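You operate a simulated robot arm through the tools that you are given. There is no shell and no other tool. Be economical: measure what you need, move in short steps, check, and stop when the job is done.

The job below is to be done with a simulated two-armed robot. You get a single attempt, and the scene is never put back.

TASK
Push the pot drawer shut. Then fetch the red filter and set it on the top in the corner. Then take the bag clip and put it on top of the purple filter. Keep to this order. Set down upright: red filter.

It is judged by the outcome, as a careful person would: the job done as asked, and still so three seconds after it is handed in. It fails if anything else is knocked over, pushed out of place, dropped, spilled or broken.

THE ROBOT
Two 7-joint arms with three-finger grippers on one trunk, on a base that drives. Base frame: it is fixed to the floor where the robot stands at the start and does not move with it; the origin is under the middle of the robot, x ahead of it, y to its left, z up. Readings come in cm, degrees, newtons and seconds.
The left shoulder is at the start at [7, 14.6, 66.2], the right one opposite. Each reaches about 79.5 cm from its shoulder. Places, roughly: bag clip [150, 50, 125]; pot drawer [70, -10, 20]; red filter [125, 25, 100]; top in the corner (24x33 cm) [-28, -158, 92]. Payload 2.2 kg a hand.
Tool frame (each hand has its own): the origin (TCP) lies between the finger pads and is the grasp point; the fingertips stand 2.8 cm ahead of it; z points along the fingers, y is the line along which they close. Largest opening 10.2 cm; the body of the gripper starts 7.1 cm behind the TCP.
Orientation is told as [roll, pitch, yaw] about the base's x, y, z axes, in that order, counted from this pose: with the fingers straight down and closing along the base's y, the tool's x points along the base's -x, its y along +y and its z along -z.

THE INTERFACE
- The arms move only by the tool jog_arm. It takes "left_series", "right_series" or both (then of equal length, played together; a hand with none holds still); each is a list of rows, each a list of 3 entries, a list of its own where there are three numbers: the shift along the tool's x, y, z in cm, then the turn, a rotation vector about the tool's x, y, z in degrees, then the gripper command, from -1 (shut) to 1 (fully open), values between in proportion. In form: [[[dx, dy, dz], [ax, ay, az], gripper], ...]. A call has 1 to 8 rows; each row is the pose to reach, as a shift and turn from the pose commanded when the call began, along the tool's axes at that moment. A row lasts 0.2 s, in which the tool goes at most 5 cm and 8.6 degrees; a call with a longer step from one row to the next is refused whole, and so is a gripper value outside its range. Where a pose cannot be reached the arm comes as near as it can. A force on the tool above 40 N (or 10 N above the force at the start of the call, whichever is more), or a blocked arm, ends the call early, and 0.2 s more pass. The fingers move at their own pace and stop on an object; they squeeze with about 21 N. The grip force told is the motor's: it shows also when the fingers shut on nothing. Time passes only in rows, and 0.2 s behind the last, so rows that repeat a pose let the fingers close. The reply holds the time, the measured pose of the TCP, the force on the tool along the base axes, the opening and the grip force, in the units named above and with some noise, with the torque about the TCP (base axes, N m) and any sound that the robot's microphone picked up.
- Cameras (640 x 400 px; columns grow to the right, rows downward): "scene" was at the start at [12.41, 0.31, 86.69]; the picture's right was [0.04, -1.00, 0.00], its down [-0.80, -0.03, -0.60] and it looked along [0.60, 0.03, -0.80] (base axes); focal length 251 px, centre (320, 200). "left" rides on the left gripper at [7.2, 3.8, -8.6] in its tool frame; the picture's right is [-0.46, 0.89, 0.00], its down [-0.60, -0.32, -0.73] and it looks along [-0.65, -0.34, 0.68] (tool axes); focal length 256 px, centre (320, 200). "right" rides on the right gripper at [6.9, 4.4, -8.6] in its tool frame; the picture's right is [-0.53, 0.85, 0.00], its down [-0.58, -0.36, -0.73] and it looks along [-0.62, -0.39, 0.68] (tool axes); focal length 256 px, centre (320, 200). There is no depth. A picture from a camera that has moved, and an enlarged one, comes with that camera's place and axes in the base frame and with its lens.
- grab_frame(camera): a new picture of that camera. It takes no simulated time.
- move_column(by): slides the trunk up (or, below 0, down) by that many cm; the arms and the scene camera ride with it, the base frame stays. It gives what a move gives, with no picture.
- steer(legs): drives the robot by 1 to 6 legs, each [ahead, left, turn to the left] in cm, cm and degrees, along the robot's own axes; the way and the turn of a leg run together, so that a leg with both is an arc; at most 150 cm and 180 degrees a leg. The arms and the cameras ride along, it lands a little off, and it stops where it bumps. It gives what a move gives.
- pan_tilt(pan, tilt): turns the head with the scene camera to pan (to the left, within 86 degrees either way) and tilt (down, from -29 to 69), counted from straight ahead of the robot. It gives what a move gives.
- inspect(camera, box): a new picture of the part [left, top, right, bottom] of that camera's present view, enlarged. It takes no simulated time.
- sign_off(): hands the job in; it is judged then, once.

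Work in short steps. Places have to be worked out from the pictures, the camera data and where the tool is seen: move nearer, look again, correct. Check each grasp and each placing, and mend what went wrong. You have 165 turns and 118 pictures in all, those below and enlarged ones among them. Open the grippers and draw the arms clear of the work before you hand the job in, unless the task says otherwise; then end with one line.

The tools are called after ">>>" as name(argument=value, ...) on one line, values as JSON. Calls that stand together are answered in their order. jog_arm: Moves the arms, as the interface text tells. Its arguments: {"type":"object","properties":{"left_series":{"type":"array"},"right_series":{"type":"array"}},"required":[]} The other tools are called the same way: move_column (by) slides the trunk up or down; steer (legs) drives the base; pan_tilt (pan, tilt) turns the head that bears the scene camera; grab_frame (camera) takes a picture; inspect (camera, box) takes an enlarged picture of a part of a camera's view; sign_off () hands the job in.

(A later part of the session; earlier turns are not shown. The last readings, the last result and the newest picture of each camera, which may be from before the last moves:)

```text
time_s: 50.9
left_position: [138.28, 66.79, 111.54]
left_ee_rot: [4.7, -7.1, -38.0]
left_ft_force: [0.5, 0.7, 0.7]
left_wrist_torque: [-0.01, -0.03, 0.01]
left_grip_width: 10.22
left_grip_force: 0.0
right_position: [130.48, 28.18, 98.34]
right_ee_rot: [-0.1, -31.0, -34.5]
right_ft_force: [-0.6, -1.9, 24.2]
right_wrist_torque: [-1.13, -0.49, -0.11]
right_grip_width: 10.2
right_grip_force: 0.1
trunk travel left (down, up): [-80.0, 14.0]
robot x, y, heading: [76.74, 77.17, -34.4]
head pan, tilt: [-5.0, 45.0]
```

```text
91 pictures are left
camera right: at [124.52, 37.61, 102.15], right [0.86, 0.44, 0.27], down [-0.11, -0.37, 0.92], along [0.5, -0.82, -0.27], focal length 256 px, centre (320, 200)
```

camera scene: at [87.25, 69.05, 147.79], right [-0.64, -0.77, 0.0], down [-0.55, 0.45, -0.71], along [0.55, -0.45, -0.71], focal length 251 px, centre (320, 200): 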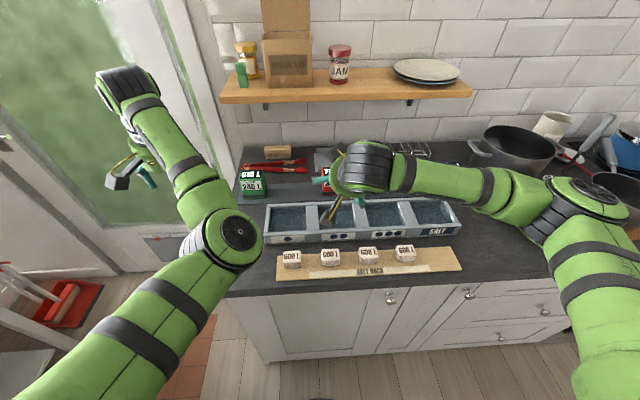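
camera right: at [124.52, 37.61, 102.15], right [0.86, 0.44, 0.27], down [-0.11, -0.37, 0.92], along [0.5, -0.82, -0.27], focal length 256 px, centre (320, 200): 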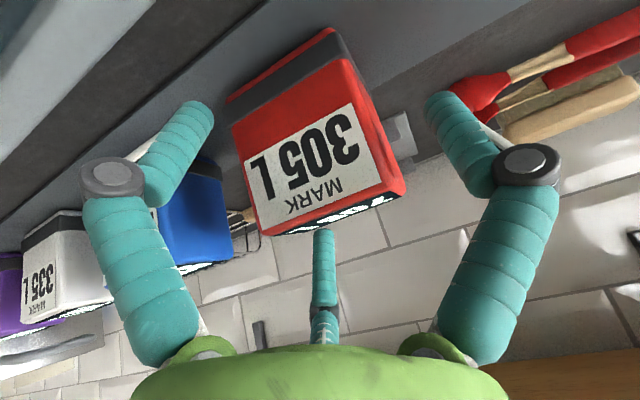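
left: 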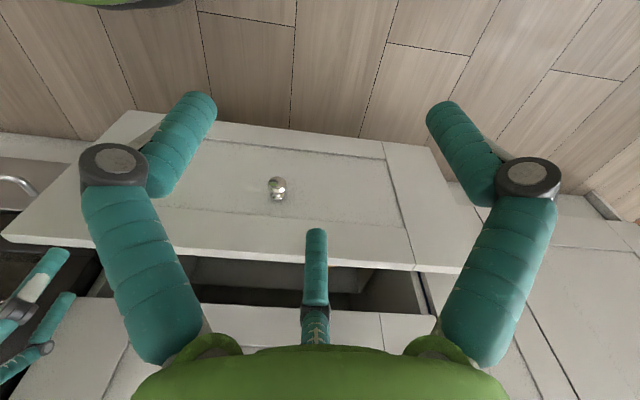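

There is 24 N upward: the short post in the middle of the palm is resting on the filter's top. I back off 1.6 cm and then close.

>>> jog_arm(right_series=[[[0, 0, -1.6], [0, 0, 0], 1], [[0, 0, -1.6], [0, 0, 0], 1]])

>>> jog_arm(right_series=[[[0, 0, 0], [0, 0, 0], 0], [[0, 0, 0], [0, 0, 0], -1], [[0, 0, 0], [0, 0, 0], -1]])

>>> grab_frame(camera="right")

```text
time_s: 51.5
left_position: [138.57, 66.62, 111.24]
left_ee_rot: [4.8, -6.8, -38.0]
left_ft_force: [-0.5, 0.1, 0.4]
left_wrist_torque: [-0.02, 0.04, -0.01]
left_grip_width: 10.19
left_grip_force: 0.1
right_position: [129.72, 28.67, 98.56]
right_ee_rot: [-0.1, -29.7, -34.6]
right_ft_force: [-0.2, 0.3, -0.2]
right_wrist_torque: [-0.02, 0.01, 0.0]
right_grip_width: 10.19
right_grip_force: 0.1
trunk travel left (down, up): [-80.0, 14.0]
robot x, y, heading: [76.39, 77.39, -34.3]
head pan, tilt: [-5.0, 45.0]
```

```text
time_s: 52.3
left_position: [138.16, 66.74, 111.53]
left_ee_rot: [4.9, -7.0, -38.1]
left_ft_force: [-0.7, -0.2, -0.3]
left_wrist_torque: [0.02, -0.02, -0.03]
left_grip_width: 10.2
left_grip_force: 0.1
right_position: [129.89, 28.5, 99.93]
right_ee_rot: [-0.1, -31.2, -34.5]
right_ft_force: [2.7, -7.6, 33.0]
right_wrist_torque: [-1.2, -0.68, -0.33]
right_grip_width: 6.71
right_grip_force: 20.6
trunk travel left (down, up): [-80.0, 14.0]
robot x, y, heading: [77.06, 76.77, -34.5]
head pan, tilt: [-5.0, 45.0]
```

```text
90 pictures are left
camera right: at [123.9, 37.89, 103.74], right [0.86, 0.44, 0.27], down [-0.11, -0.36, 0.92], along [0.51, -0.82, -0.26], focal length 256 px, centre (320, 200)
```

right: 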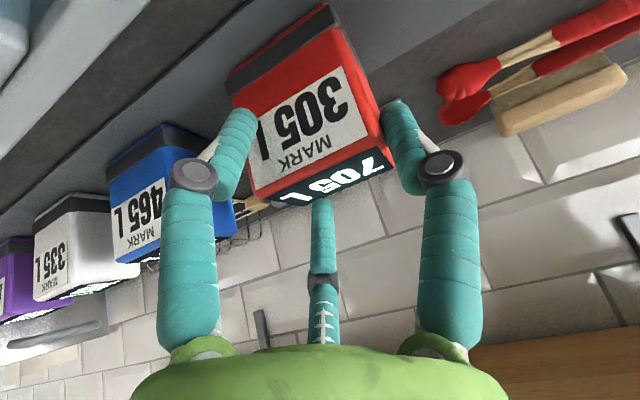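

The hand actually seems to have three prongs, and closing made the rear one press on something, lifting the hand 1.4 cm. The grip reads a solid 6.7 cm, so I lift gently about 2.5 cm to relax this and look.

>>> jog_arm(right_series=[[[-0.4, 0, -0.7], [0, 0, 0], -1], [[-0.8, 0, -1.4], [0, 0, 0], -1], [[-1.25, 0, -2.2], [0, 0, 0], -1], [[-1.25, 0, -2.2], [0, 0, 0], -1]])

>>> grab_frame(camera="right")

>>> inspect(camera="scene", box=[260, 120, 452, 240])

```text
time_s: 53.3
left_position: [138.45, 66.86, 111.33]
left_ee_rot: [4.5, -7.1, -37.9]
left_ft_force: [0.8, 1.0, 1.0]
left_wrist_torque: [-0.04, -0.02, 0.0]
left_grip_width: 10.21
left_grip_force: 0.0
right_position: [129.71, 28.81, 101.54]
right_ee_rot: [-0.1, -30.0, -34.4]
right_ft_force: [-2.7, 8.6, 9.1]
right_wrist_torque: [0.03, 0.16, -0.09]
right_grip_width: 2.74
right_grip_force: 21.6
trunk travel left (down, up): [-80.0, 14.0]
robot x, y, heading: [76.64, 77.48, -34.7]
head pan, tilt: [-5.0, 45.0]
```

```text
89 pictures are left
camera right: at [123.78, 38.24, 105.61], right [0.86, 0.44, 0.27], down [-0.09, -0.38, 0.92], along [0.5, -0.82, -0.28], focal length 256 px, centre (320, 200)
```

right: 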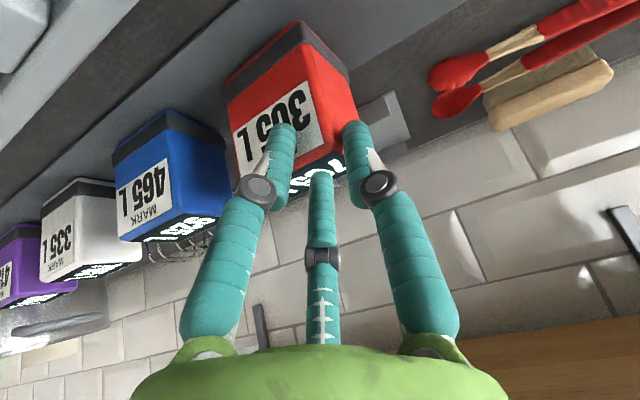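

```text
3.33 times, centred on (356, 180) of scene
camera zoom: at [86.96, 69.48, 147.83], right [-0.64, -0.77, 0.0], down [-0.54, 0.45, -0.71], along [0.55, -0.45, -0.7], focal length 836 px, centre (200, 267)
```

zoom: 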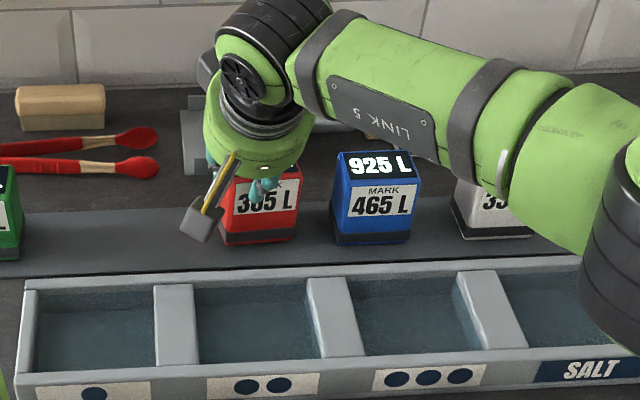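

The fingers slipped off; the box did not move. The hand really has three prongs: one on the tool's +y side and two on its −y side. So the filter must be held across its thin 4 cm depth, with the single prong behind and the pair in front. I open, rise and check the box.

>>> jog_arm(right_series=[[[0, 0, 0], [0, 0, 0], 1], [[0, 0, 0], [0, 0, 0], 1], [[-1.5, 0, -2.6], [0, 0, 0], 1], [[-3, 0, -5.2], [0, 0, 0], 1], [[-4.5, 0, -7.8], [0, 0, 0], 1], [[-5, 0, -8.7], [0, 0, 0], 1]])

>>> grab_frame(camera="right")

```text
time_s: 54.7
left_position: [138.56, 66.62, 111.13]
left_ee_rot: [4.8, -6.9, -37.9]
left_ft_force: [0.0, -0.1, -0.2]
left_wrist_torque: [0.04, 0.01, -0.01]
left_grip_width: 10.19
left_grip_force: 0.0
right_position: [129.95, 28.89, 111.46]
right_ee_rot: [0.0, -29.9, -34.5]
right_ft_force: [-0.3, 0.2, 0.3]
right_wrist_torque: [-0.03, 0.0, 0.0]
right_grip_width: 10.19
right_grip_force: 0.0
trunk travel left (down, up): [-80.0, 14.0]
robot x, y, heading: [76.91, 76.91, -34.3]
head pan, tilt: [-5.0, 45.0]
```

```text
87 pictures are left
camera right: at [123.95, 38.02, 115.56], right [0.86, 0.43, 0.27], down [-0.1, -0.38, 0.92], along [0.5, -0.82, -0.28], focal length 256 px, centre (320, 200)
```

right: 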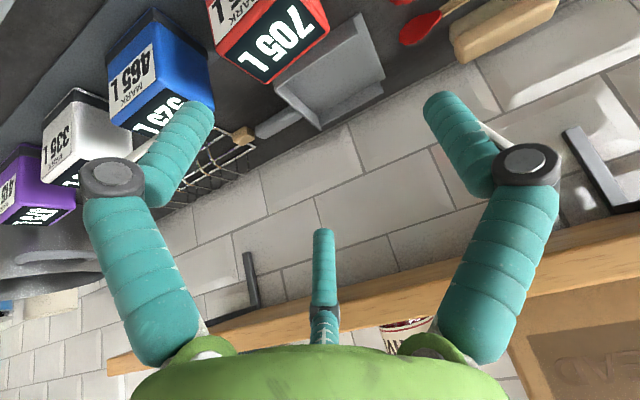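

The wrist view suggests the filter may have shifted about 1 cm. I draw the hand back, reduce its tilt to 10°, and start turning it about its axis.

>>> jog_arm(right_series=[[[3, 0, -1.7], [0, 7, 0], 1], [[6, 0, -3.4], [0, 14, 0], 1], [[8.7, 0, -5], [0, 20, 0], 1]])

>>> jog_arm(right_series=[[[0, 0, 0], [0, 0, 8.5], 1], [[0, 0, 0], [0, 0, 17], 1], [[0, 0, 0], [0, 0, 25.5], 1], [[0, 0, 0], [0, 0, 34], 1], [[0, 0, 0], [0, 0, 42.5], 1], [[0, 0, 0], [0, 0, 51], 1], [[0, 0, 0], [0, 0, 59.5], 1], [[0, 0, 0], [0, 0, 68], 1]])

>>> jog_arm(right_series=[[[0, 0, 0], [0, 0, 8], 1], [[0, 0, 0], [0, 0, 15], 1], [[0, 0, 0], [0, 0, 22], 1]])

>>> inspect(camera="scene", box=[220, 130, 412, 250])

>>> grab_frame(camera="right")

```text
time_s: 55.5
left_position: [138.66, 66.5, 111.23]
left_ee_rot: [4.7, -6.9, -38.0]
left_ft_force: [0.2, -0.4, -0.2]
left_wrist_torque: [0.01, -0.03, 0.03]
left_grip_width: 10.2
left_grip_force: 0.2
right_position: [121.57, 34.53, 111.58]
right_ee_rot: [0.0, -9.8, -34.5]
right_ft_force: [0.3, 0.5, 0.0]
right_wrist_torque: [-0.03, 0.01, 0.01]
right_grip_width: 10.19
right_grip_force: 0.1
trunk travel left (down, up): [-80.0, 14.0]
robot x, y, heading: [76.81, 76.98, -34.4]
head pan, tilt: [-5.0, 45.0]
```

```text
time_s: 57.3
left_position: [138.55, 66.53, 111.14]
left_ee_rot: [4.6, -6.8, -37.8]
left_ft_force: [0.1, 0.7, 0.0]
left_wrist_torque: [0.01, -0.03, 0.01]
left_grip_width: 10.19
left_grip_force: 0.0
right_position: [121.62, 34.23, 111.56]
right_ee_rot: [9.2, -3.8, -103.0]
right_ft_force: [0.4, -0.3, -0.2]
right_wrist_torque: [-0.02, -0.02, -0.01]
right_grip_width: 10.21
right_grip_force: 0.1
trunk travel left (down, up): [-80.0, 14.0]
robot x, y, heading: [76.6, 76.86, -34.4]
head pan, tilt: [-5.0, 45.0]
```

```text
time_s: 58.1
left_position: [138.5, 66.57, 111.21]
left_ee_rot: [4.6, -6.8, -38.1]
left_ft_force: [0.6, 0.1, 0.0]
left_wrist_torque: [0.02, 0.0, 0.03]
left_grip_width: 10.22
left_grip_force: 0.0
right_position: [121.67, 34.36, 111.49]
right_ee_rot: [10.0, 0.0, -124.6]
right_ft_force: [0.5, -0.2, 0.7]
right_wrist_torque: [0.0, 0.01, -0.03]
right_grip_width: 10.2
right_grip_force: 0.1
trunk travel left (down, up): [-80.0, 14.0]
robot x, y, heading: [76.59, 76.78, -34.6]
head pan, tilt: [-5.0, 45.0]
```

```text
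3.33 times, centred on (316, 190) of scene
camera zoom: at [87.18, 69.05, 147.79], right [-0.64, -0.77, 0.0], down [-0.55, 0.45, -0.71], along [0.55, -0.45, -0.71], focal length 836 px, centre (333, 233)
```

zoom: 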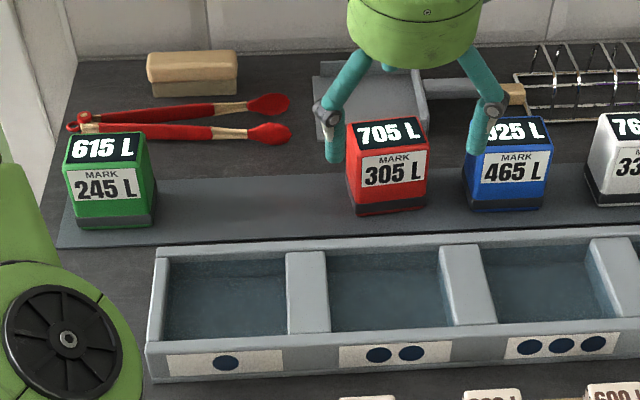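

```text
85 pictures are left
camera right: at [127.88, 38.33, 120.81], right [0.38, -0.91, 0.15], down [-0.73, -0.2, 0.66], along [-0.57, -0.36, -0.74], focal length 256 px, centre (320, 200)
```

right: 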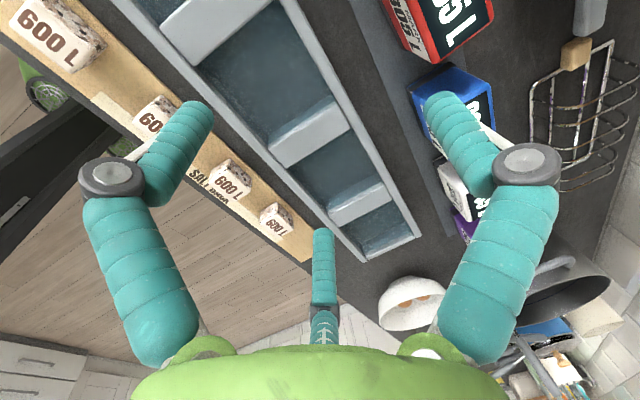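

The zoom confirms the layout, with two prongs in front. The filter is still upright, shifted about 1 cm right and turned about 5°, with its centre near (130.6, 26.8). I lower to just above the filter tops in front of it, with 15° tilt and yaw matched.

>>> jog_arm(right_series=[[[-0.4, 0.9, 2.7], [-1.6, 0, -1.6], 0.5], [[-0.8, 1.8, 5.4], [-3.3, 0, -3.3], 0.5], [[-1.2, 2.7, 8.1], [-5, 0, -5], 0.5]])

>>> inspect(camera="scene", box=[260, 90, 452, 210])

>>> grab_frame(camera="right")

```text
time_s: 58.9
left_position: [138.65, 66.62, 111.24]
left_ee_rot: [4.7, -6.9, -38.0]
left_ft_force: [-0.3, -0.5, -0.2]
left_wrist_torque: [-0.01, 0.03, 0.0]
left_grip_width: 10.22
left_grip_force: 0.0
right_position: [124.24, 31.03, 103.71]
right_ee_rot: [14.9, -1.1, -119.6]
right_ft_force: [0.3, -0.1, 0.0]
right_wrist_torque: [-0.03, -0.02, 0.01]
right_grip_width: 7.64
right_grip_force: 0.0
trunk travel left (down, up): [-80.0, 14.0]
robot x, y, heading: [76.37, 77.23, -34.4]
head pan, tilt: [-5.0, 45.0]
```

```text
3.33 times, centred on (356, 150) of scene
camera zoom: at [87.24, 69.03, 147.79], right [-0.64, -0.77, 0.0], down [-0.55, 0.45, -0.71], along [0.55, -0.45, -0.71], focal length 836 px, centre (200, 367)
```

zoom: 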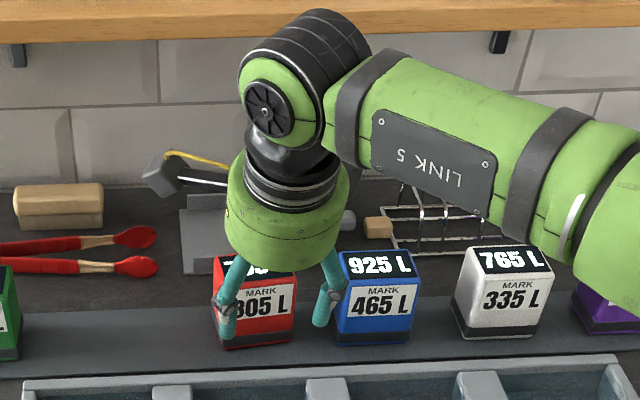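

```text
83 pictures are left
camera right: at [129.5, 36.18, 113.2], right [0.45, -0.86, 0.23], down [-0.75, -0.22, 0.62], along [-0.49, -0.45, -0.75], focal length 256 px, centre (320, 200)
```

right: 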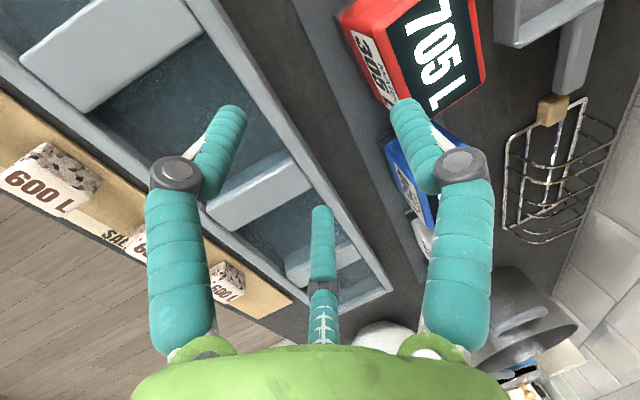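

Wrist and scene views agree on about (130.9, 27). I slide forward above the top, then look before descending.

>>> jog_arm(right_series=[[[-0.1, 2.3, 0.6], [0, 0, 0], 0.5], [[-0.2, 4.6, 1.2], [0, 0, 0], 0.5], [[-0.3, 6.86, 1.85], [0, 0, 0], 0.5]])

>>> inspect(camera="scene", box=[260, 90, 452, 210])

>>> grab_frame(camera="right")

```text
time_s: 59.7
left_position: [138.38, 66.56, 111.33]
left_ee_rot: [4.7, -6.9, -38.0]
left_ft_force: [-0.6, -0.5, -0.7]
left_wrist_torque: [0.0, -0.01, 0.0]
left_grip_width: 10.2
left_grip_force: 0.1
right_position: [128.05, 28.42, 103.97]
right_ee_rot: [15.0, -1.0, -119.7]
right_ft_force: [0.2, -0.6, 0.8]
right_wrist_torque: [0.02, -0.02, 0.0]
right_grip_width: 7.66
right_grip_force: 0.1
right hand out of reach, approached as far as the arm can: row 3
trunk travel left (down, up): [-80.0, 14.0]
robot x, y, heading: [76.92, 76.95, -34.6]
head pan, tilt: [-5.0, 45.0]
```

```text
3.33 times, centred on (356, 150) of scene
camera zoom: at [87.01, 68.95, 147.8], right [-0.64, -0.77, 0.0], down [-0.54, 0.45, -0.71], along [0.55, -0.45, -0.71], focal length 836 px, centre (200, 367)
```

zoom: 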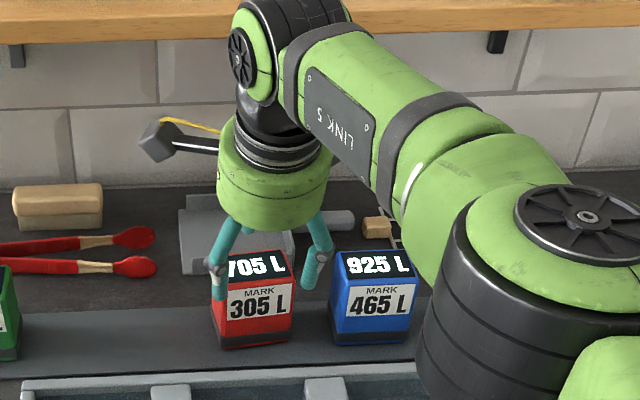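

```text
81 pictures are left
camera right: at [133.31, 33.54, 113.32], right [0.45, -0.86, 0.23], down [-0.75, -0.23, 0.62], along [-0.49, -0.45, -0.75], focal length 256 px, centre (320, 200)
```

right: 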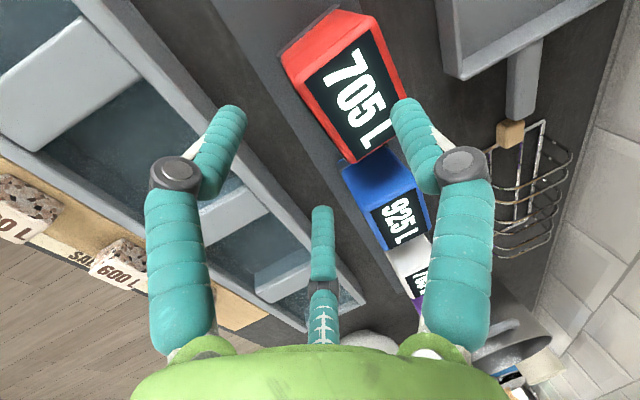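

The arm is at its reach limit 2.5 cm short. I drive the base 4 cm ahead and then correct.

>>> steer(legs=[[3.5, 0, 0]])

>>> grab_frame(camera="right")

```text
time_s: 60.6
left_position: [140.8, 64.98, 111.64]
left_ee_rot: [4.8, -7.3, -37.9]
left_ft_force: [-0.5, 0.0, 0.4]
left_wrist_torque: [-0.06, -0.06, 0.02]
left_grip_width: 10.2
left_grip_force: 0.1
right_position: [130.46, 26.82, 104.39]
right_ee_rot: [15.3, -1.1, -119.6]
right_ft_force: [-0.1, -0.7, 0.7]
right_wrist_torque: [-0.06, -0.05, -0.01]
right_grip_width: 7.66
right_grip_force: 0.1
trunk travel left (down, up): [-80.0, 14.0]
robot x, y, heading: [79.2, 75.19, -34.5]
head pan, tilt: [-5.0, 45.0]
```

```text
80 pictures are left
camera right: at [135.72, 32.06, 113.74], right [0.45, -0.86, 0.23], down [-0.75, -0.22, 0.62], along [-0.48, -0.45, -0.75], focal length 256 px, centre (320, 200)
```

right: 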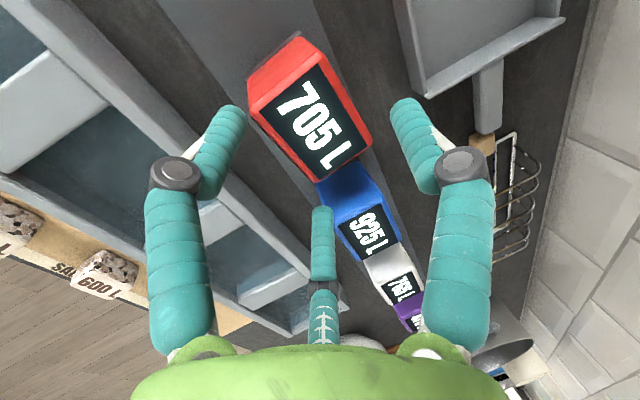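

The wrist view puts the filter top centre near (131.6, 26.8), so I am almost right over it. I descend about 7 cm.

>>> jog_arm(right_series=[[[0.5, -0.1, 1.8], [0, 0, 0], 0.5], [[0.5, -0.6, 3.6], [0, 0, 0], 0.5], [[0.5, -1.1, 5.4], [0, 0, 0], 0.5], [[0.5, -1.5, 7.0], [0, 0, 0], 0.5]])

>>> grab_frame(camera="right")

>>> inspect(camera="scene", box=[260, 90, 452, 210])

```text
time_s: 61.6
left_position: [141.12, 64.85, 111.51]
left_ee_rot: [4.6, -7.1, -37.9]
left_ft_force: [0.2, -0.1, 0.2]
left_wrist_torque: [0.01, -0.01, 0.0]
left_grip_width: 10.19
left_grip_force: 0.1
right_position: [130.36, 27.35, 97.72]
right_ee_rot: [15.2, -1.2, -119.6]
right_ft_force: [-1.0, 0.3, 16.0]
right_wrist_torque: [-0.53, 0.18, -0.42]
right_grip_width: 9.44
right_grip_force: 21.3
right hand out of reach, approached as far as the arm can: row 1, 2, 3, 4
trunk travel left (down, up): [-80.0, 14.0]
robot x, y, heading: [79.49, 75.11, -34.6]
head pan, tilt: [-5.0, 45.0]
```

```text
79 pictures are left
camera right: at [135.6, 32.54, 107.13], right [0.45, -0.86, 0.23], down [-0.75, -0.22, 0.62], along [-0.48, -0.45, -0.75], focal length 256 px, centre (320, 200)
```

right: 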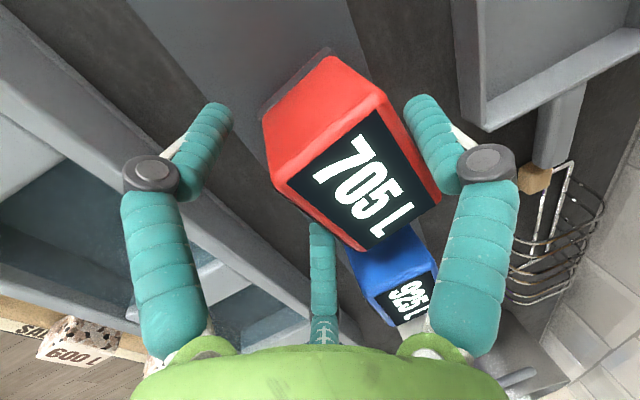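

```text
3.33 times, centred on (356, 150) of scene
camera zoom: at [89.66, 67.4, 147.83], right [-0.64, -0.77, 0.0], down [-0.54, 0.45, -0.71], along [0.55, -0.45, -0.71], focal length 836 px, centre (200, 367)
```

zoom: 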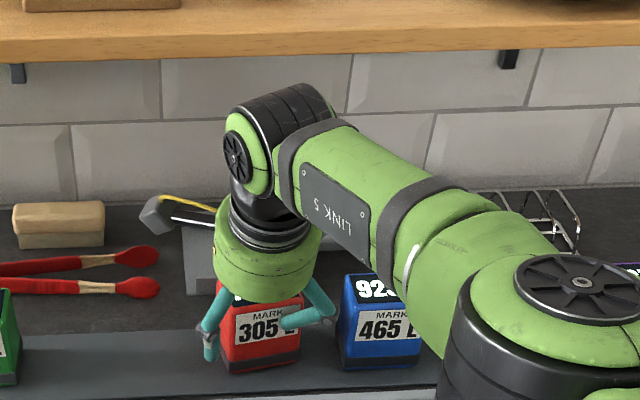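

The hand is about 1–2 cm short: the rear prong is jamming on the box's back edge, and the arm is at its reach limit. I lift, open wider, lower the trunk a little and drive 3.5 cm closer.

>>> jog_arm(right_series=[[[0, 0.6, -2.1], [0, 0, 0], 0.8], [[0, 1.2, -4.2], [0, 0, 0], 0.8], [[0, 1.7, -6.3], [0, 0, 0], 0.8], [[0, 2.2, -8.3], [0, 0, 0], 0.8]])

>>> steer(legs=[[3.5, 0, 0]])

>>> grab_frame(camera="right")

>>> inspect(camera="scene", box=[220, 70, 412, 190])

```text
time_s: 62.6
left_position: [141.38, 64.72, 111.32]
left_ee_rot: [4.8, -6.8, -38.0]
left_ft_force: [0.2, 0.5, 0.3]
left_wrist_torque: [0.02, 0.02, -0.01]
left_grip_width: 10.18
left_grip_force: 0.0
right_position: [130.74, 27.41, 106.15]
right_ee_rot: [15.0, -1.1, -119.6]
right_ft_force: [0.5, 0.3, 0.5]
right_wrist_torque: [-0.01, 0.01, -0.02]
right_grip_width: 9.2
right_grip_force: 0.0
trunk travel left (down, up): [-80.0, 14.0]
robot x, y, heading: [79.34, 74.78, -34.3]
head pan, tilt: [-5.0, 45.0]
```

```text
time_s: 63.5
left_position: [143.64, 63.01, 111.57]
left_ee_rot: [4.9, -7.2, -38.0]
left_ft_force: [-1.2, 1.3, 0.7]
left_wrist_torque: [-0.03, -0.04, 0.02]
left_grip_width: 10.2
left_grip_force: 0.1
right_position: [132.91, 25.68, 106.63]
right_ee_rot: [15.2, -1.1, -119.6]
right_ft_force: [-0.7, 1.2, 0.8]
right_wrist_torque: [-0.04, -0.08, 0.02]
right_grip_width: 9.19
right_grip_force: 0.0
trunk travel left (down, up): [-80.0, 14.0]
robot x, y, heading: [82.47, 73.44, -34.6]
head pan, tilt: [-5.0, 45.0]
```

```text
77 pictures are left
camera right: at [138.28, 30.87, 115.92], right [0.45, -0.86, 0.23], down [-0.75, -0.22, 0.62], along [-0.48, -0.45, -0.75], focal length 256 px, centre (320, 200)
```

right: 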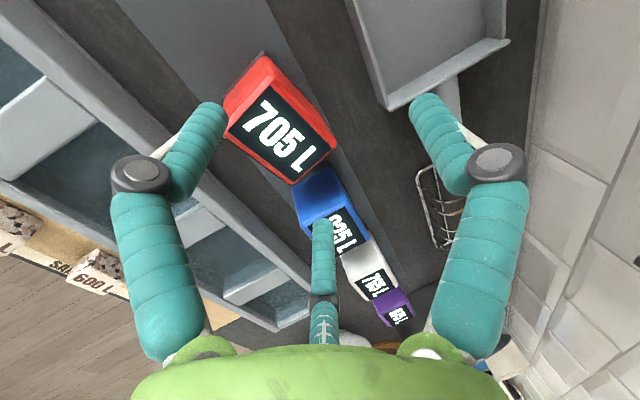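

```text
3.33 times, centred on (316, 130) of scene
camera zoom: at [92.11, 65.66, 147.88], right [-0.64, -0.77, 0.0], down [-0.54, 0.45, -0.71], along [0.55, -0.45, -0.7], focal length 836 px, centre (333, 433)
```

zoom: 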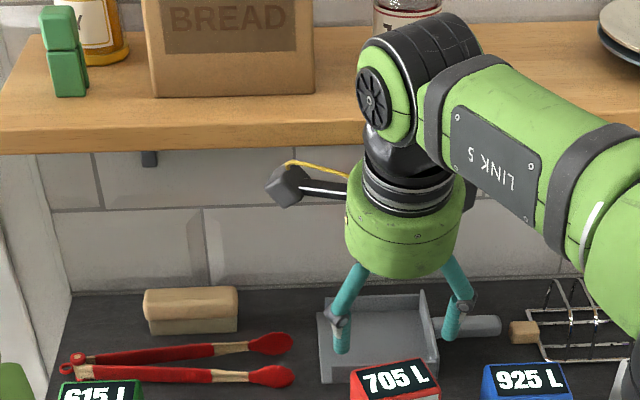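

Triangulating several wrist views gives the filter centre ≈ (132.1, 26.1), top z ≈ 99, yaw ≈ −28°. From the prong spacing, the filter's centre should sit about 1.8 cm ahead of the TCP at full opening. I shift back and lower partway.

>>> jog_arm(right_series=[[[0, -2.64, -0.7], [0, 0, 0], 1], [[0, -3.3, 1.6], [0, 0, 0], 1], [[0, -4, 3.9], [0, 0, 0], 1], [[0, -4.3, 5.2], [0, 0, 0], 1]])

>>> grab_frame(camera="right")

>>> inspect(camera="scene", box=[240, 110, 432, 230])

```text
time_s: 64.5
left_position: [144.09, 62.57, 111.25]
left_ee_rot: [4.9, -7.0, -38.0]
left_ft_force: [-0.9, 0.3, 0.7]
left_wrist_torque: [0.01, -0.01, -0.01]
left_grip_width: 10.22
left_grip_force: 0.0
right_position: [130.85, 26.59, 100.02]
right_ee_rot: [15.0, -1.1, -119.6]
right_ft_force: [0.4, -1.0, 0.4]
right_wrist_torque: [-0.02, 0.0, -0.01]
right_grip_width: 10.19
right_grip_force: 0.0
trunk travel left (down, up): [-80.0, 14.0]
robot x, y, heading: [82.24, 73.57, -34.3]
head pan, tilt: [-5.0, 45.0]
```

```text
75 pictures are left
camera right: at [136.17, 31.63, 109.3], right [0.45, -0.86, 0.23], down [-0.75, -0.22, 0.62], along [-0.49, -0.45, -0.75], focal length 256 px, centre (320, 200)
```

right: 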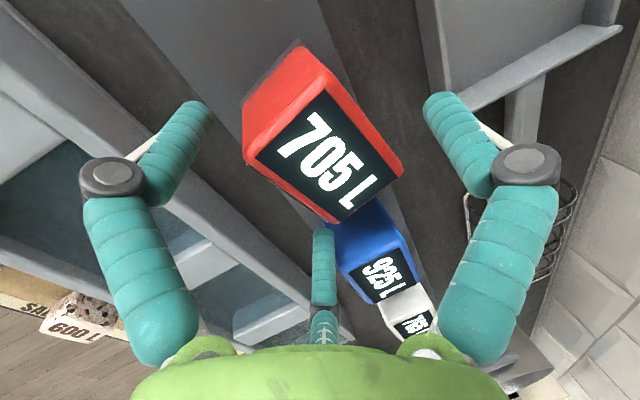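

```text
3.33 times, centred on (336, 170) of scene
camera zoom: at [92.69, 65.15, 147.8], right [-0.64, -0.77, 0.0], down [-0.55, 0.45, -0.71], along [0.55, -0.45, -0.71], focal length 836 px, centre (267, 300)
```

zoom: 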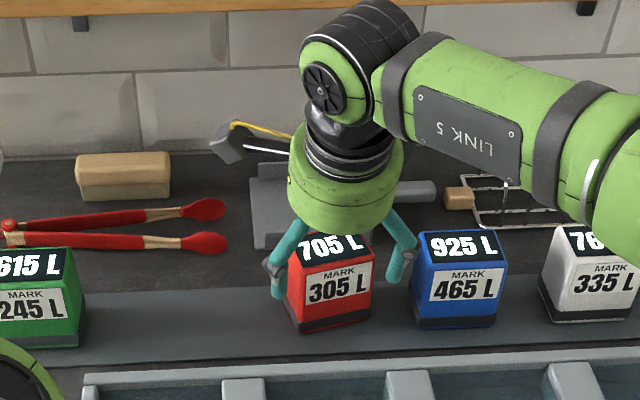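

The filter sits centred between the prongs. I shift back 0.5 cm and descend the last 3.4 cm.

>>> jog_arm(right_series=[[[0, -0.7, 1], [0, 0, 0], 1], [[0, -1.1, 2.2], [0, 0, 0], 1], [[0, -1.36, 3.15], [0, 0, 0], 1], [[0, -1.36, 3.15], [0, 0, 0], 1]])

>>> grab_frame(camera="right")

```text
time_s: 65.5
left_position: [144.1, 62.77, 111.2]
left_ee_rot: [4.6, -6.9, -37.8]
left_ft_force: [1.0, 0.3, 0.2]
left_wrist_torque: [0.01, 0.0, 0.0]
left_grip_width: 10.23
left_grip_force: 0.1
right_position: [130.56, 26.8, 96.6]
right_ee_rot: [15.0, -1.0, -119.6]
right_ft_force: [-0.6, -0.3, -0.4]
right_wrist_torque: [0.0, 0.01, -0.01]
right_grip_width: 10.2
right_grip_force: 0.1
trunk travel left (down, up): [-80.0, 14.0]
robot x, y, heading: [82.42, 73.15, -34.6]
head pan, tilt: [-5.0, 45.0]
```

```text
73 pictures are left
camera right: at [135.77, 31.84, 105.89], right [0.45, -0.86, 0.23], down [-0.75, -0.22, 0.62], along [-0.49, -0.45, -0.75], focal length 256 px, centre (320, 200)
```

right: 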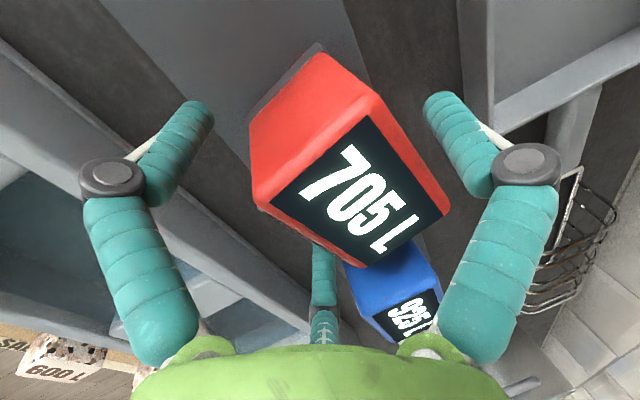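

There is no contact force. I close.

>>> jog_arm(right_series=[[[0, 0, 0], [0, 0, 0], 0.4], [[0, 0, 0], [0, 0, 0], -0.2], [[0, 0, 0], [0, 0, 0], -1], [[0, 0, 0], [0, 0, 0], -1]])

>>> grab_frame(camera="right")

>>> inspect(camera="scene", box=[240, 110, 432, 230])

```text
time_s: 66.5
left_position: [144.17, 62.64, 111.2]
left_ee_rot: [4.7, -6.9, -38.0]
left_ft_force: [-0.2, -0.4, 0.7]
left_wrist_torque: [-0.04, 0.0, -0.02]
left_grip_width: 10.23
left_grip_force: 0.0
right_position: [130.44, 26.63, 96.79]
right_ee_rot: [15.1, -1.1, -119.7]
right_ft_force: [3.5, -6.8, 12.1]
right_wrist_torque: [-0.14, -0.02, 0.08]
right_grip_width: 7.72
right_grip_force: 20.3
trunk travel left (down, up): [-80.0, 14.0]
robot x, y, heading: [82.31, 73.17, -34.5]
head pan, tilt: [-5.0, 45.0]
```

```text
72 pictures are left
camera right: at [135.74, 31.79, 106.12], right [0.45, -0.86, 0.23], down [-0.75, -0.22, 0.62], along [-0.49, -0.45, -0.75], focal length 256 px, centre (320, 200)
```

right: 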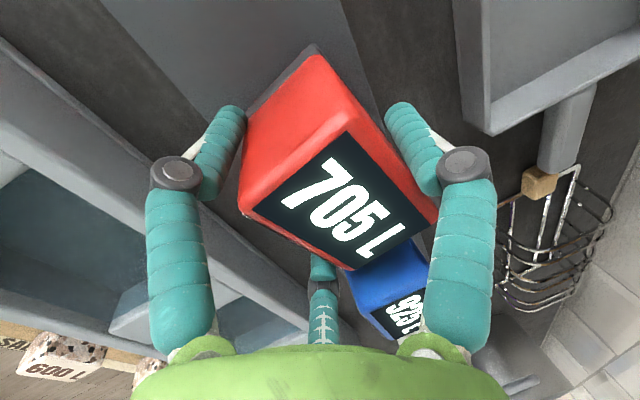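

```text
3.33 times, centred on (336, 170) of scene
camera zoom: at [92.67, 65.22, 147.81], right [-0.64, -0.77, 0.0], down [-0.55, 0.45, -0.71], along [0.55, -0.45, -0.71], focal length 836 px, centre (267, 300)
```

zoom: 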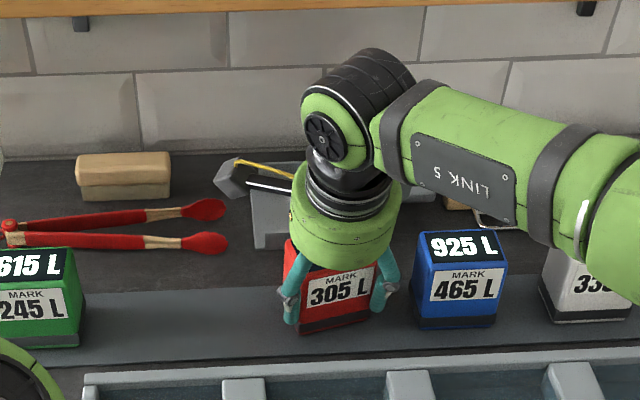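

The prongs hold it at the two front corners and the back centre. I lift 3 cm gently and check.

>>> jog_arm(right_series=[[[0, 0.2, -0.8], [0, 0, 0], -1], [[0, 0.4, -1.6], [0, 0, 0], -1], [[0, 0.6, -2.4], [0, 0, 0], -1], [[0, 0.8, -3], [0, 0, 0], -1], [[0, 0.8, -3], [0, 0, 0], -1]])

>>> inspect(camera="scene", box=[240, 110, 432, 230])

```text
time_s: 67.7
left_position: [144.24, 62.78, 111.37]
left_ee_rot: [4.8, -7.0, -38.0]
left_ft_force: [-1.6, 1.0, -0.1]
left_wrist_torque: [-0.03, -0.01, 0.01]
left_grip_width: 10.21
left_grip_force: 0.0
right_position: [130.44, 26.84, 99.61]
right_ee_rot: [14.9, -1.1, -119.6]
right_ft_force: [-0.2, -0.6, -2.4]
right_wrist_torque: [0.03, 0.04, -0.02]
right_grip_width: 7.66
right_grip_force: 21.2
trunk travel left (down, up): [-80.0, 14.0]
robot x, y, heading: [82.45, 73.06, -34.6]
head pan, tilt: [-5.0, 45.0]
```

```text
3.33 times, centred on (336, 170) of scene
camera zoom: at [92.81, 65.17, 147.79], right [-0.64, -0.77, 0.0], down [-0.55, 0.45, -0.71], along [0.55, -0.45, -0.71], focal length 836 px, centre (267, 300)
```

zoom: 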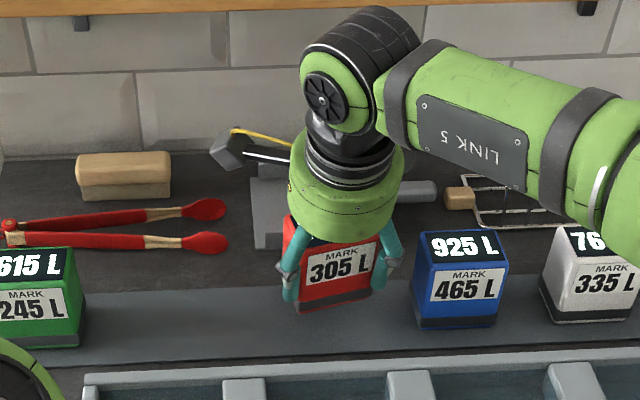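

The filter is held level (2.4 N). I raise it 7 cm more, then back the base away from the counter.

>>> jog_arm(right_series=[[[0, 0.5, -1.8], [0, 0, 0], -1], [[0, 0.95, -3.5], [0, 0, 0], -1], [[0, 1.4, -5.2], [0, 0, 0], -1], [[0, 1.8, -6.8], [0, 0, 0], -1]])

>>> steer(legs=[[-34, 0, 0]])

>>> grab_frame(camera="scene")

```text
time_s: 68.7
left_position: [144.21, 62.84, 111.15]
left_ee_rot: [4.7, -6.9, -37.9]
left_ft_force: [-0.6, -0.6, 0.2]
left_wrist_torque: [-0.02, 0.01, 0.01]
left_grip_width: 10.21
left_grip_force: 0.1
right_position: [130.58, 27.12, 106.8]
right_ee_rot: [14.9, -1.1, -119.6]
right_ft_force: [0.5, 0.7, -2.9]
right_wrist_torque: [0.02, -0.01, 0.02]
right_grip_width: 7.64
right_grip_force: 21.6
trunk travel left (down, up): [-80.0, 14.0]
robot x, y, heading: [82.2, 73.03, -34.4]
head pan, tilt: [-5.0, 45.0]
```

```text
time_s: 70.9
left_position: [116.74, 81.94, 111.09]
left_ee_rot: [4.7, -6.8, -37.6]
left_ft_force: [0.1, -0.2, 0.0]
left_wrist_torque: [0.03, -0.03, 0.01]
left_grip_width: 10.19
left_grip_force: 0.1
right_position: [103.48, 46.15, 106.47]
right_ee_rot: [14.8, -1.0, -119.2]
right_ft_force: [0.4, -0.1, -1.9]
right_wrist_torque: [0.05, -0.02, -0.03]
right_grip_width: 7.6
right_grip_force: 20.9
trunk travel left (down, up): [-80.0, 14.0]
robot x, y, heading: [54.69, 92.27, -34.2]
head pan, tilt: [-5.0, 45.0]
```

```text
69 pictures are left
camera scene: at [65.38, 83.99, 147.76], right [-0.63, -0.78, 0.0], down [-0.55, 0.45, -0.71], along [0.55, -0.45, -0.71], focal length 251 px, centre (320, 200)
```

scene: 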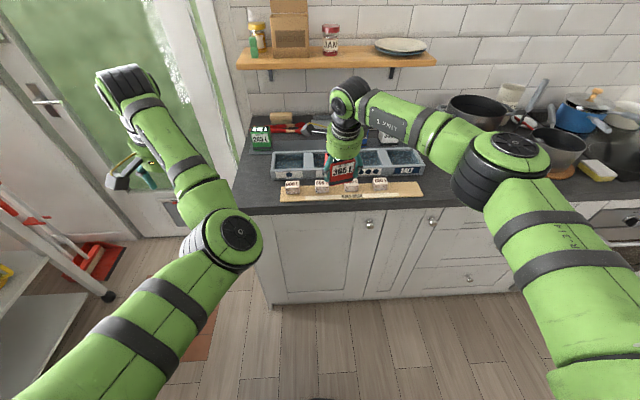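

Clear of the counter. I draw the filter hand in by about 15 cm, then strafe right toward the corner.

>>> jog_arm(right_series=[[[0, -3, -0.5], [0, 0, 0], -1], [[0, -6, -1.2], [0, 0, 0], -1], [[0, -9, -2], [0, 0, 0], -1], [[0, -12, -2.8], [0, 0, 0], -1], [[0, -15, -3.6], [0, 0, 0], -1]])

>>> steer(legs=[[0, 0, -1.4], [0, -95, 0]])

>>> pan_tilt(pan=-50, tilt=25)

>>> grab_frame(camera="scene")

```text
time_s: 72.1
left_position: [116.55, 81.94, 111.28]
left_ee_rot: [4.7, -6.9, -37.4]
left_ft_force: [-0.5, -0.2, -0.6]
left_wrist_torque: [0.01, 0.01, 0.02]
left_grip_width: 10.21
left_grip_force: 0.1
right_position: [89.85, 53.84, 106.56]
right_ee_rot: [15.0, -1.1, -119.3]
right_ft_force: [0.0, 0.0, -2.0]
right_wrist_torque: [-0.01, -0.01, 0.0]
right_grip_width: 7.62
right_grip_force: 20.7
trunk travel left (down, up): [-80.0, 14.0]
robot x, y, heading: [54.36, 92.14, -34.1]
head pan, tilt: [-5.0, 45.0]
```

```text
time_s: 77.4
left_position: [61.0, 3.04, 111.28]
left_ee_rot: [4.7, -6.9, -39.1]
left_ft_force: [0.6, 0.5, -0.9]
left_wrist_torque: [0.01, 0.0, -0.02]
left_grip_width: 10.2
left_grip_force: 0.0
right_position: [33.78, -24.41, 106.41]
right_ee_rot: [14.8, -1.1, -120.9]
right_ft_force: [-0.2, 0.1, -2.6]
right_wrist_torque: [0.01, 0.01, 0.01]
right_grip_width: 7.57
right_grip_force: 20.5
trunk travel left (down, up): [-80.0, 14.0]
robot x, y, heading: [-0.53, 14.87, -35.8]
head pan, tilt: [-5.0, 45.0]
```

```text
time_s: 78.5
left_position: [61.12, 3.03, 111.21]
left_ee_rot: [4.7, -6.9, -39.2]
left_ft_force: [0.1, 0.0, -0.8]
left_wrist_torque: [-0.01, 0.03, 0.02]
left_grip_width: 10.2
left_grip_force: 0.1
right_position: [33.74, -24.47, 106.46]
right_ee_rot: [14.9, -1.1, -120.9]
right_ft_force: [0.4, 0.7, -2.6]
right_wrist_torque: [0.01, 0.02, 0.0]
right_grip_width: 6.2
right_grip_force: 21.1
trunk travel left (down, up): [-80.0, 14.0]
robot x, y, heading: [-0.33, 14.89, -35.5]
head pan, tilt: [-50.0, 25.0]
```

```text
68 pictures are left
camera scene: at [4.27, 2.64, 150.84], right [-1.0, -0.08, 0.0], down [-0.03, 0.42, -0.91], along [0.07, -0.9, -0.42], focal length 251 px, centre (320, 200)
```

scene: 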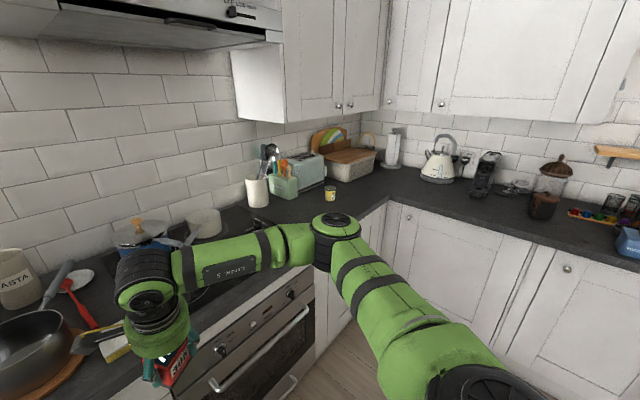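

The grip width dropped from 7.6 to 6.2, so I check the filter in the hand.

>>> grab_frame(camera="right")

>>> inspect(camera="scene", box=[80, 270, 272, 390])

```text
67 pictures are left
camera right: at [39.11, -19.44, 115.78], right [0.43, -0.87, 0.23], down [-0.75, -0.21, 0.62], along [-0.5, -0.44, -0.75], focal length 256 px, centre (320, 200)
```

right: 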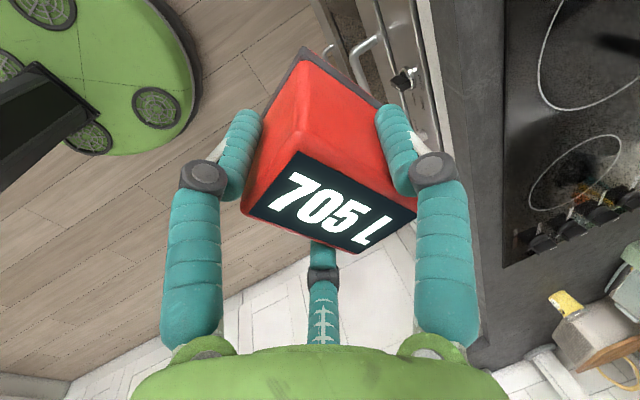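

```text
3.33 times, centred on (176, 330) of scene
camera zoom: at [4.27, 2.64, 150.84], right [-1.0, -0.08, 0.0], down [-0.03, 0.42, -0.91], along [0.07, -0.9, -0.42], focal length 836 px, centre (800, -233)
```

zoom: 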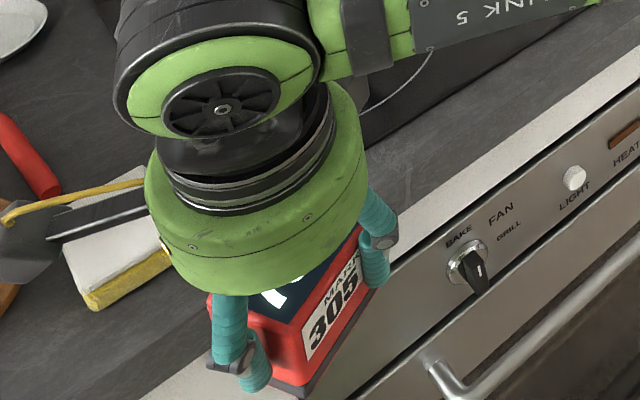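

The filter has twisted about the vertical into a snugger hold but is still upright. I zoom in on the corner area.

>>> inspect(camera="scene", box=[300, 110, 492, 230])

```text
3.33 times, centred on (396, 170) of scene
camera zoom: at [4.27, 2.64, 150.84], right [-1.0, -0.08, 0.0], down [-0.03, 0.42, -0.91], along [0.07, -0.9, -0.42], focal length 836 px, centre (67, 300)
```

zoom: 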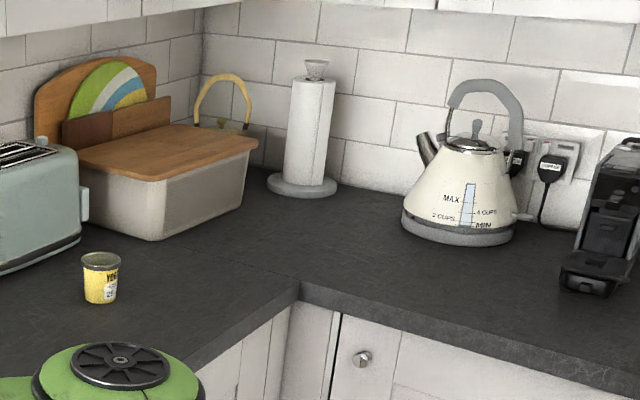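

Free counter lies between the basket, towel roll and kettle, with the inner counter corner near (−26, −135). I strafe right 100 cm and recheck the grip.

>>> steer(legs=[[0, -50, 0], [0, -50, 0]])

>>> grab_frame(camera="right")

>>> pan_tilt(pan=-35, tilt=40)

>>> grab_frame(camera="scene")

```text
time_s: 83.9
left_position: [3.11, -77.35, 111.24]
left_ee_rot: [4.7, -6.8, -39.1]
left_ft_force: [-0.5, 0.1, 0.1]
left_wrist_torque: [0.0, 0.0, 0.03]
left_grip_width: 10.19
left_grip_force: 0.0
right_position: [-24.37, -104.84, 106.44]
right_ee_rot: [14.9, -1.2, -120.9]
right_ft_force: [0.8, -0.1, -1.3]
right_wrist_torque: [0.01, 0.02, 0.01]
right_grip_width: 6.2
right_grip_force: 21.3
trunk travel left (down, up): [-80.0, 14.0]
robot x, y, heading: [-58.66, -65.9, -35.7]
head pan, tilt: [-50.0, 25.0]
```

```text
64 pictures are left
camera right: at [-18.95, -99.87, 115.79], right [0.43, -0.87, 0.23], down [-0.75, -0.21, 0.62], along [-0.5, -0.44, -0.75], focal length 256 px, centre (320, 200)
```

right: 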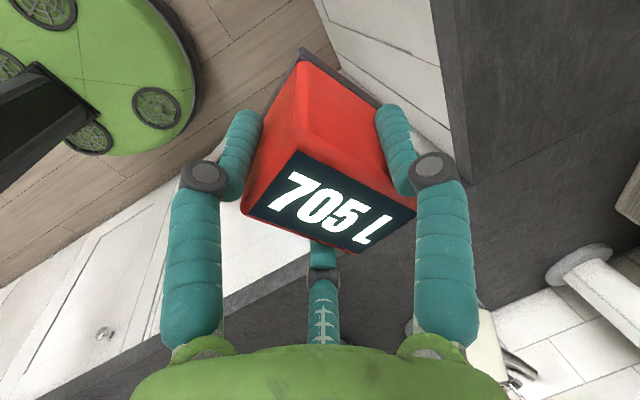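

```text
time_s: 84.7
left_position: [2.91, -77.48, 111.25]
left_ee_rot: [4.7, -6.9, -39.1]
left_ft_force: [0.0, 0.5, -0.6]
left_wrist_torque: [0.04, -0.03, 0.02]
left_grip_width: 10.22
left_grip_force: 0.0
right_position: [-24.39, -104.9, 106.39]
right_ee_rot: [14.8, -1.0, -120.8]
right_ft_force: [-0.9, -0.1, -2.4]
right_wrist_torque: [0.03, -0.02, -0.06]
right_grip_width: 6.17
right_grip_force: 21.1
trunk travel left (down, up): [-80.0, 14.0]
robot x, y, heading: [-58.38, -65.78, -35.9]
head pan, tilt: [-35.0, 40.0]
```

```text
63 pictures are left
camera scene: at [-51.75, -76.72, 148.52], right [-0.94, -0.33, 0.0], down [-0.21, 0.61, -0.77], along [0.25, -0.72, -0.64], focal length 251 px, centre (320, 200)
```

scene: 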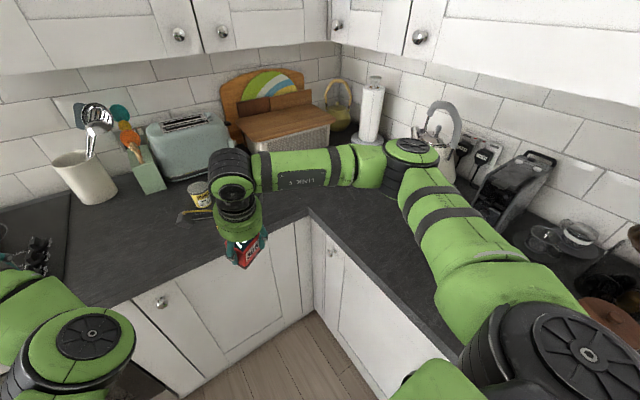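

The grip is stable at 6.2. The spot I aim for is (−28, −155). I approach straight: 4 cm right and 30 cm ahead, which leaves it about 52 cm from the right shoulder.

>>> steer(legs=[[0, -3.5, 0], [30, 0, 0]])

>>> grab_frame(camera="scene")

```text
time_s: 87.2
left_position: [24.86, -98.02, 111.31]
left_ee_rot: [4.7, -7.0, -39.5]
left_ft_force: [0.0, 0.0, 0.0]
left_wrist_torque: [-0.02, -0.01, 0.01]
left_grip_width: 10.2
left_grip_force: 0.0
right_position: [-2.71, -125.41, 106.57]
right_ee_rot: [15.0, -1.1, -121.2]
right_ft_force: [-0.4, -0.6, -2.6]
right_wrist_torque: [0.01, -0.01, -0.01]
right_grip_width: 6.18
right_grip_force: 20.9
trunk travel left (down, up): [-80.0, 14.0]
robot x, y, heading: [-36.87, -86.14, -36.2]
head pan, tilt: [-35.0, 40.0]
```

```text
62 pictures are left
camera scene: at [-29.92, -96.87, 148.54], right [-0.95, -0.32, 0.0], down [-0.21, 0.61, -0.77], along [0.25, -0.73, -0.64], focal length 251 px, centre (320, 200)
```

scene: 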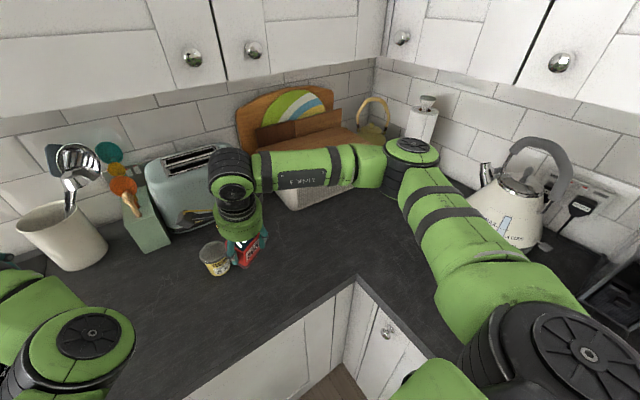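

The corner is clear. I move the filter right about 38 cm at this height, in two gentle moves.

>>> jog_arm(right_series=[[[-2.5, -0.4, -0.1], [0, 0, 0], -1], [[-5.5, -0.9, -0.25], [0, 0, 0], -1], [[-8.5, -1.4, -0.4], [0, 0, 0], -1], [[-11.5, -1.9, -0.5], [0, 0, 0], -1], [[-14.5, -2.4, -0.6], [0, 0, 0], -1], [[-17.5, -2.8, -0.75], [0, 0, 0], -1], [[-20, -3.2, -0.85], [0, 0, 0], -1], [[-22, -3.5, -0.9], [0, 0, 0], -1]])

>>> grab_frame(camera="scene")

```text
time_s: 89.0
left_position: [24.78, -98.24, 111.23]
left_ee_rot: [4.8, -6.8, -39.5]
left_ft_force: [-0.3, -0.5, -0.5]
left_wrist_torque: [-0.01, 0.0, -0.02]
left_grip_width: 10.2
left_grip_force: 0.0
right_position: [-17.31, -142.54, 106.8]
right_ee_rot: [15.0, -1.0, -121.1]
right_ft_force: [-0.9, -0.3, -3.2]
right_wrist_torque: [0.01, 0.0, -0.03]
right_grip_width: 6.17
right_grip_force: 21.1
trunk travel left (down, up): [-80.0, 14.0]
robot x, y, heading: [-36.43, -86.09, -35.9]
head pan, tilt: [-35.0, 40.0]
```

```text
61 pictures are left
camera scene: at [-29.86, -97.08, 148.52], right [-0.95, -0.32, 0.0], down [-0.21, 0.61, -0.77], along [0.25, -0.72, -0.64], focal length 251 px, centre (320, 200)
```

scene: 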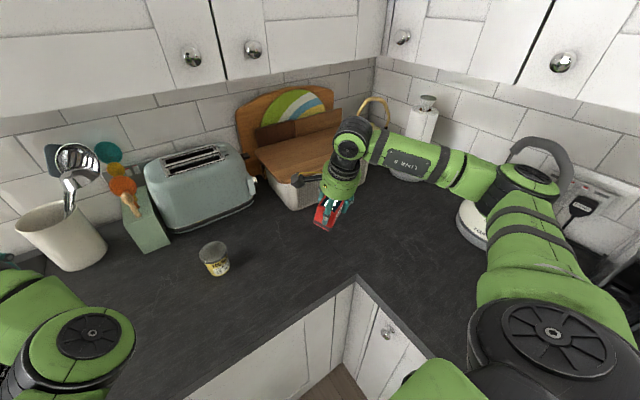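

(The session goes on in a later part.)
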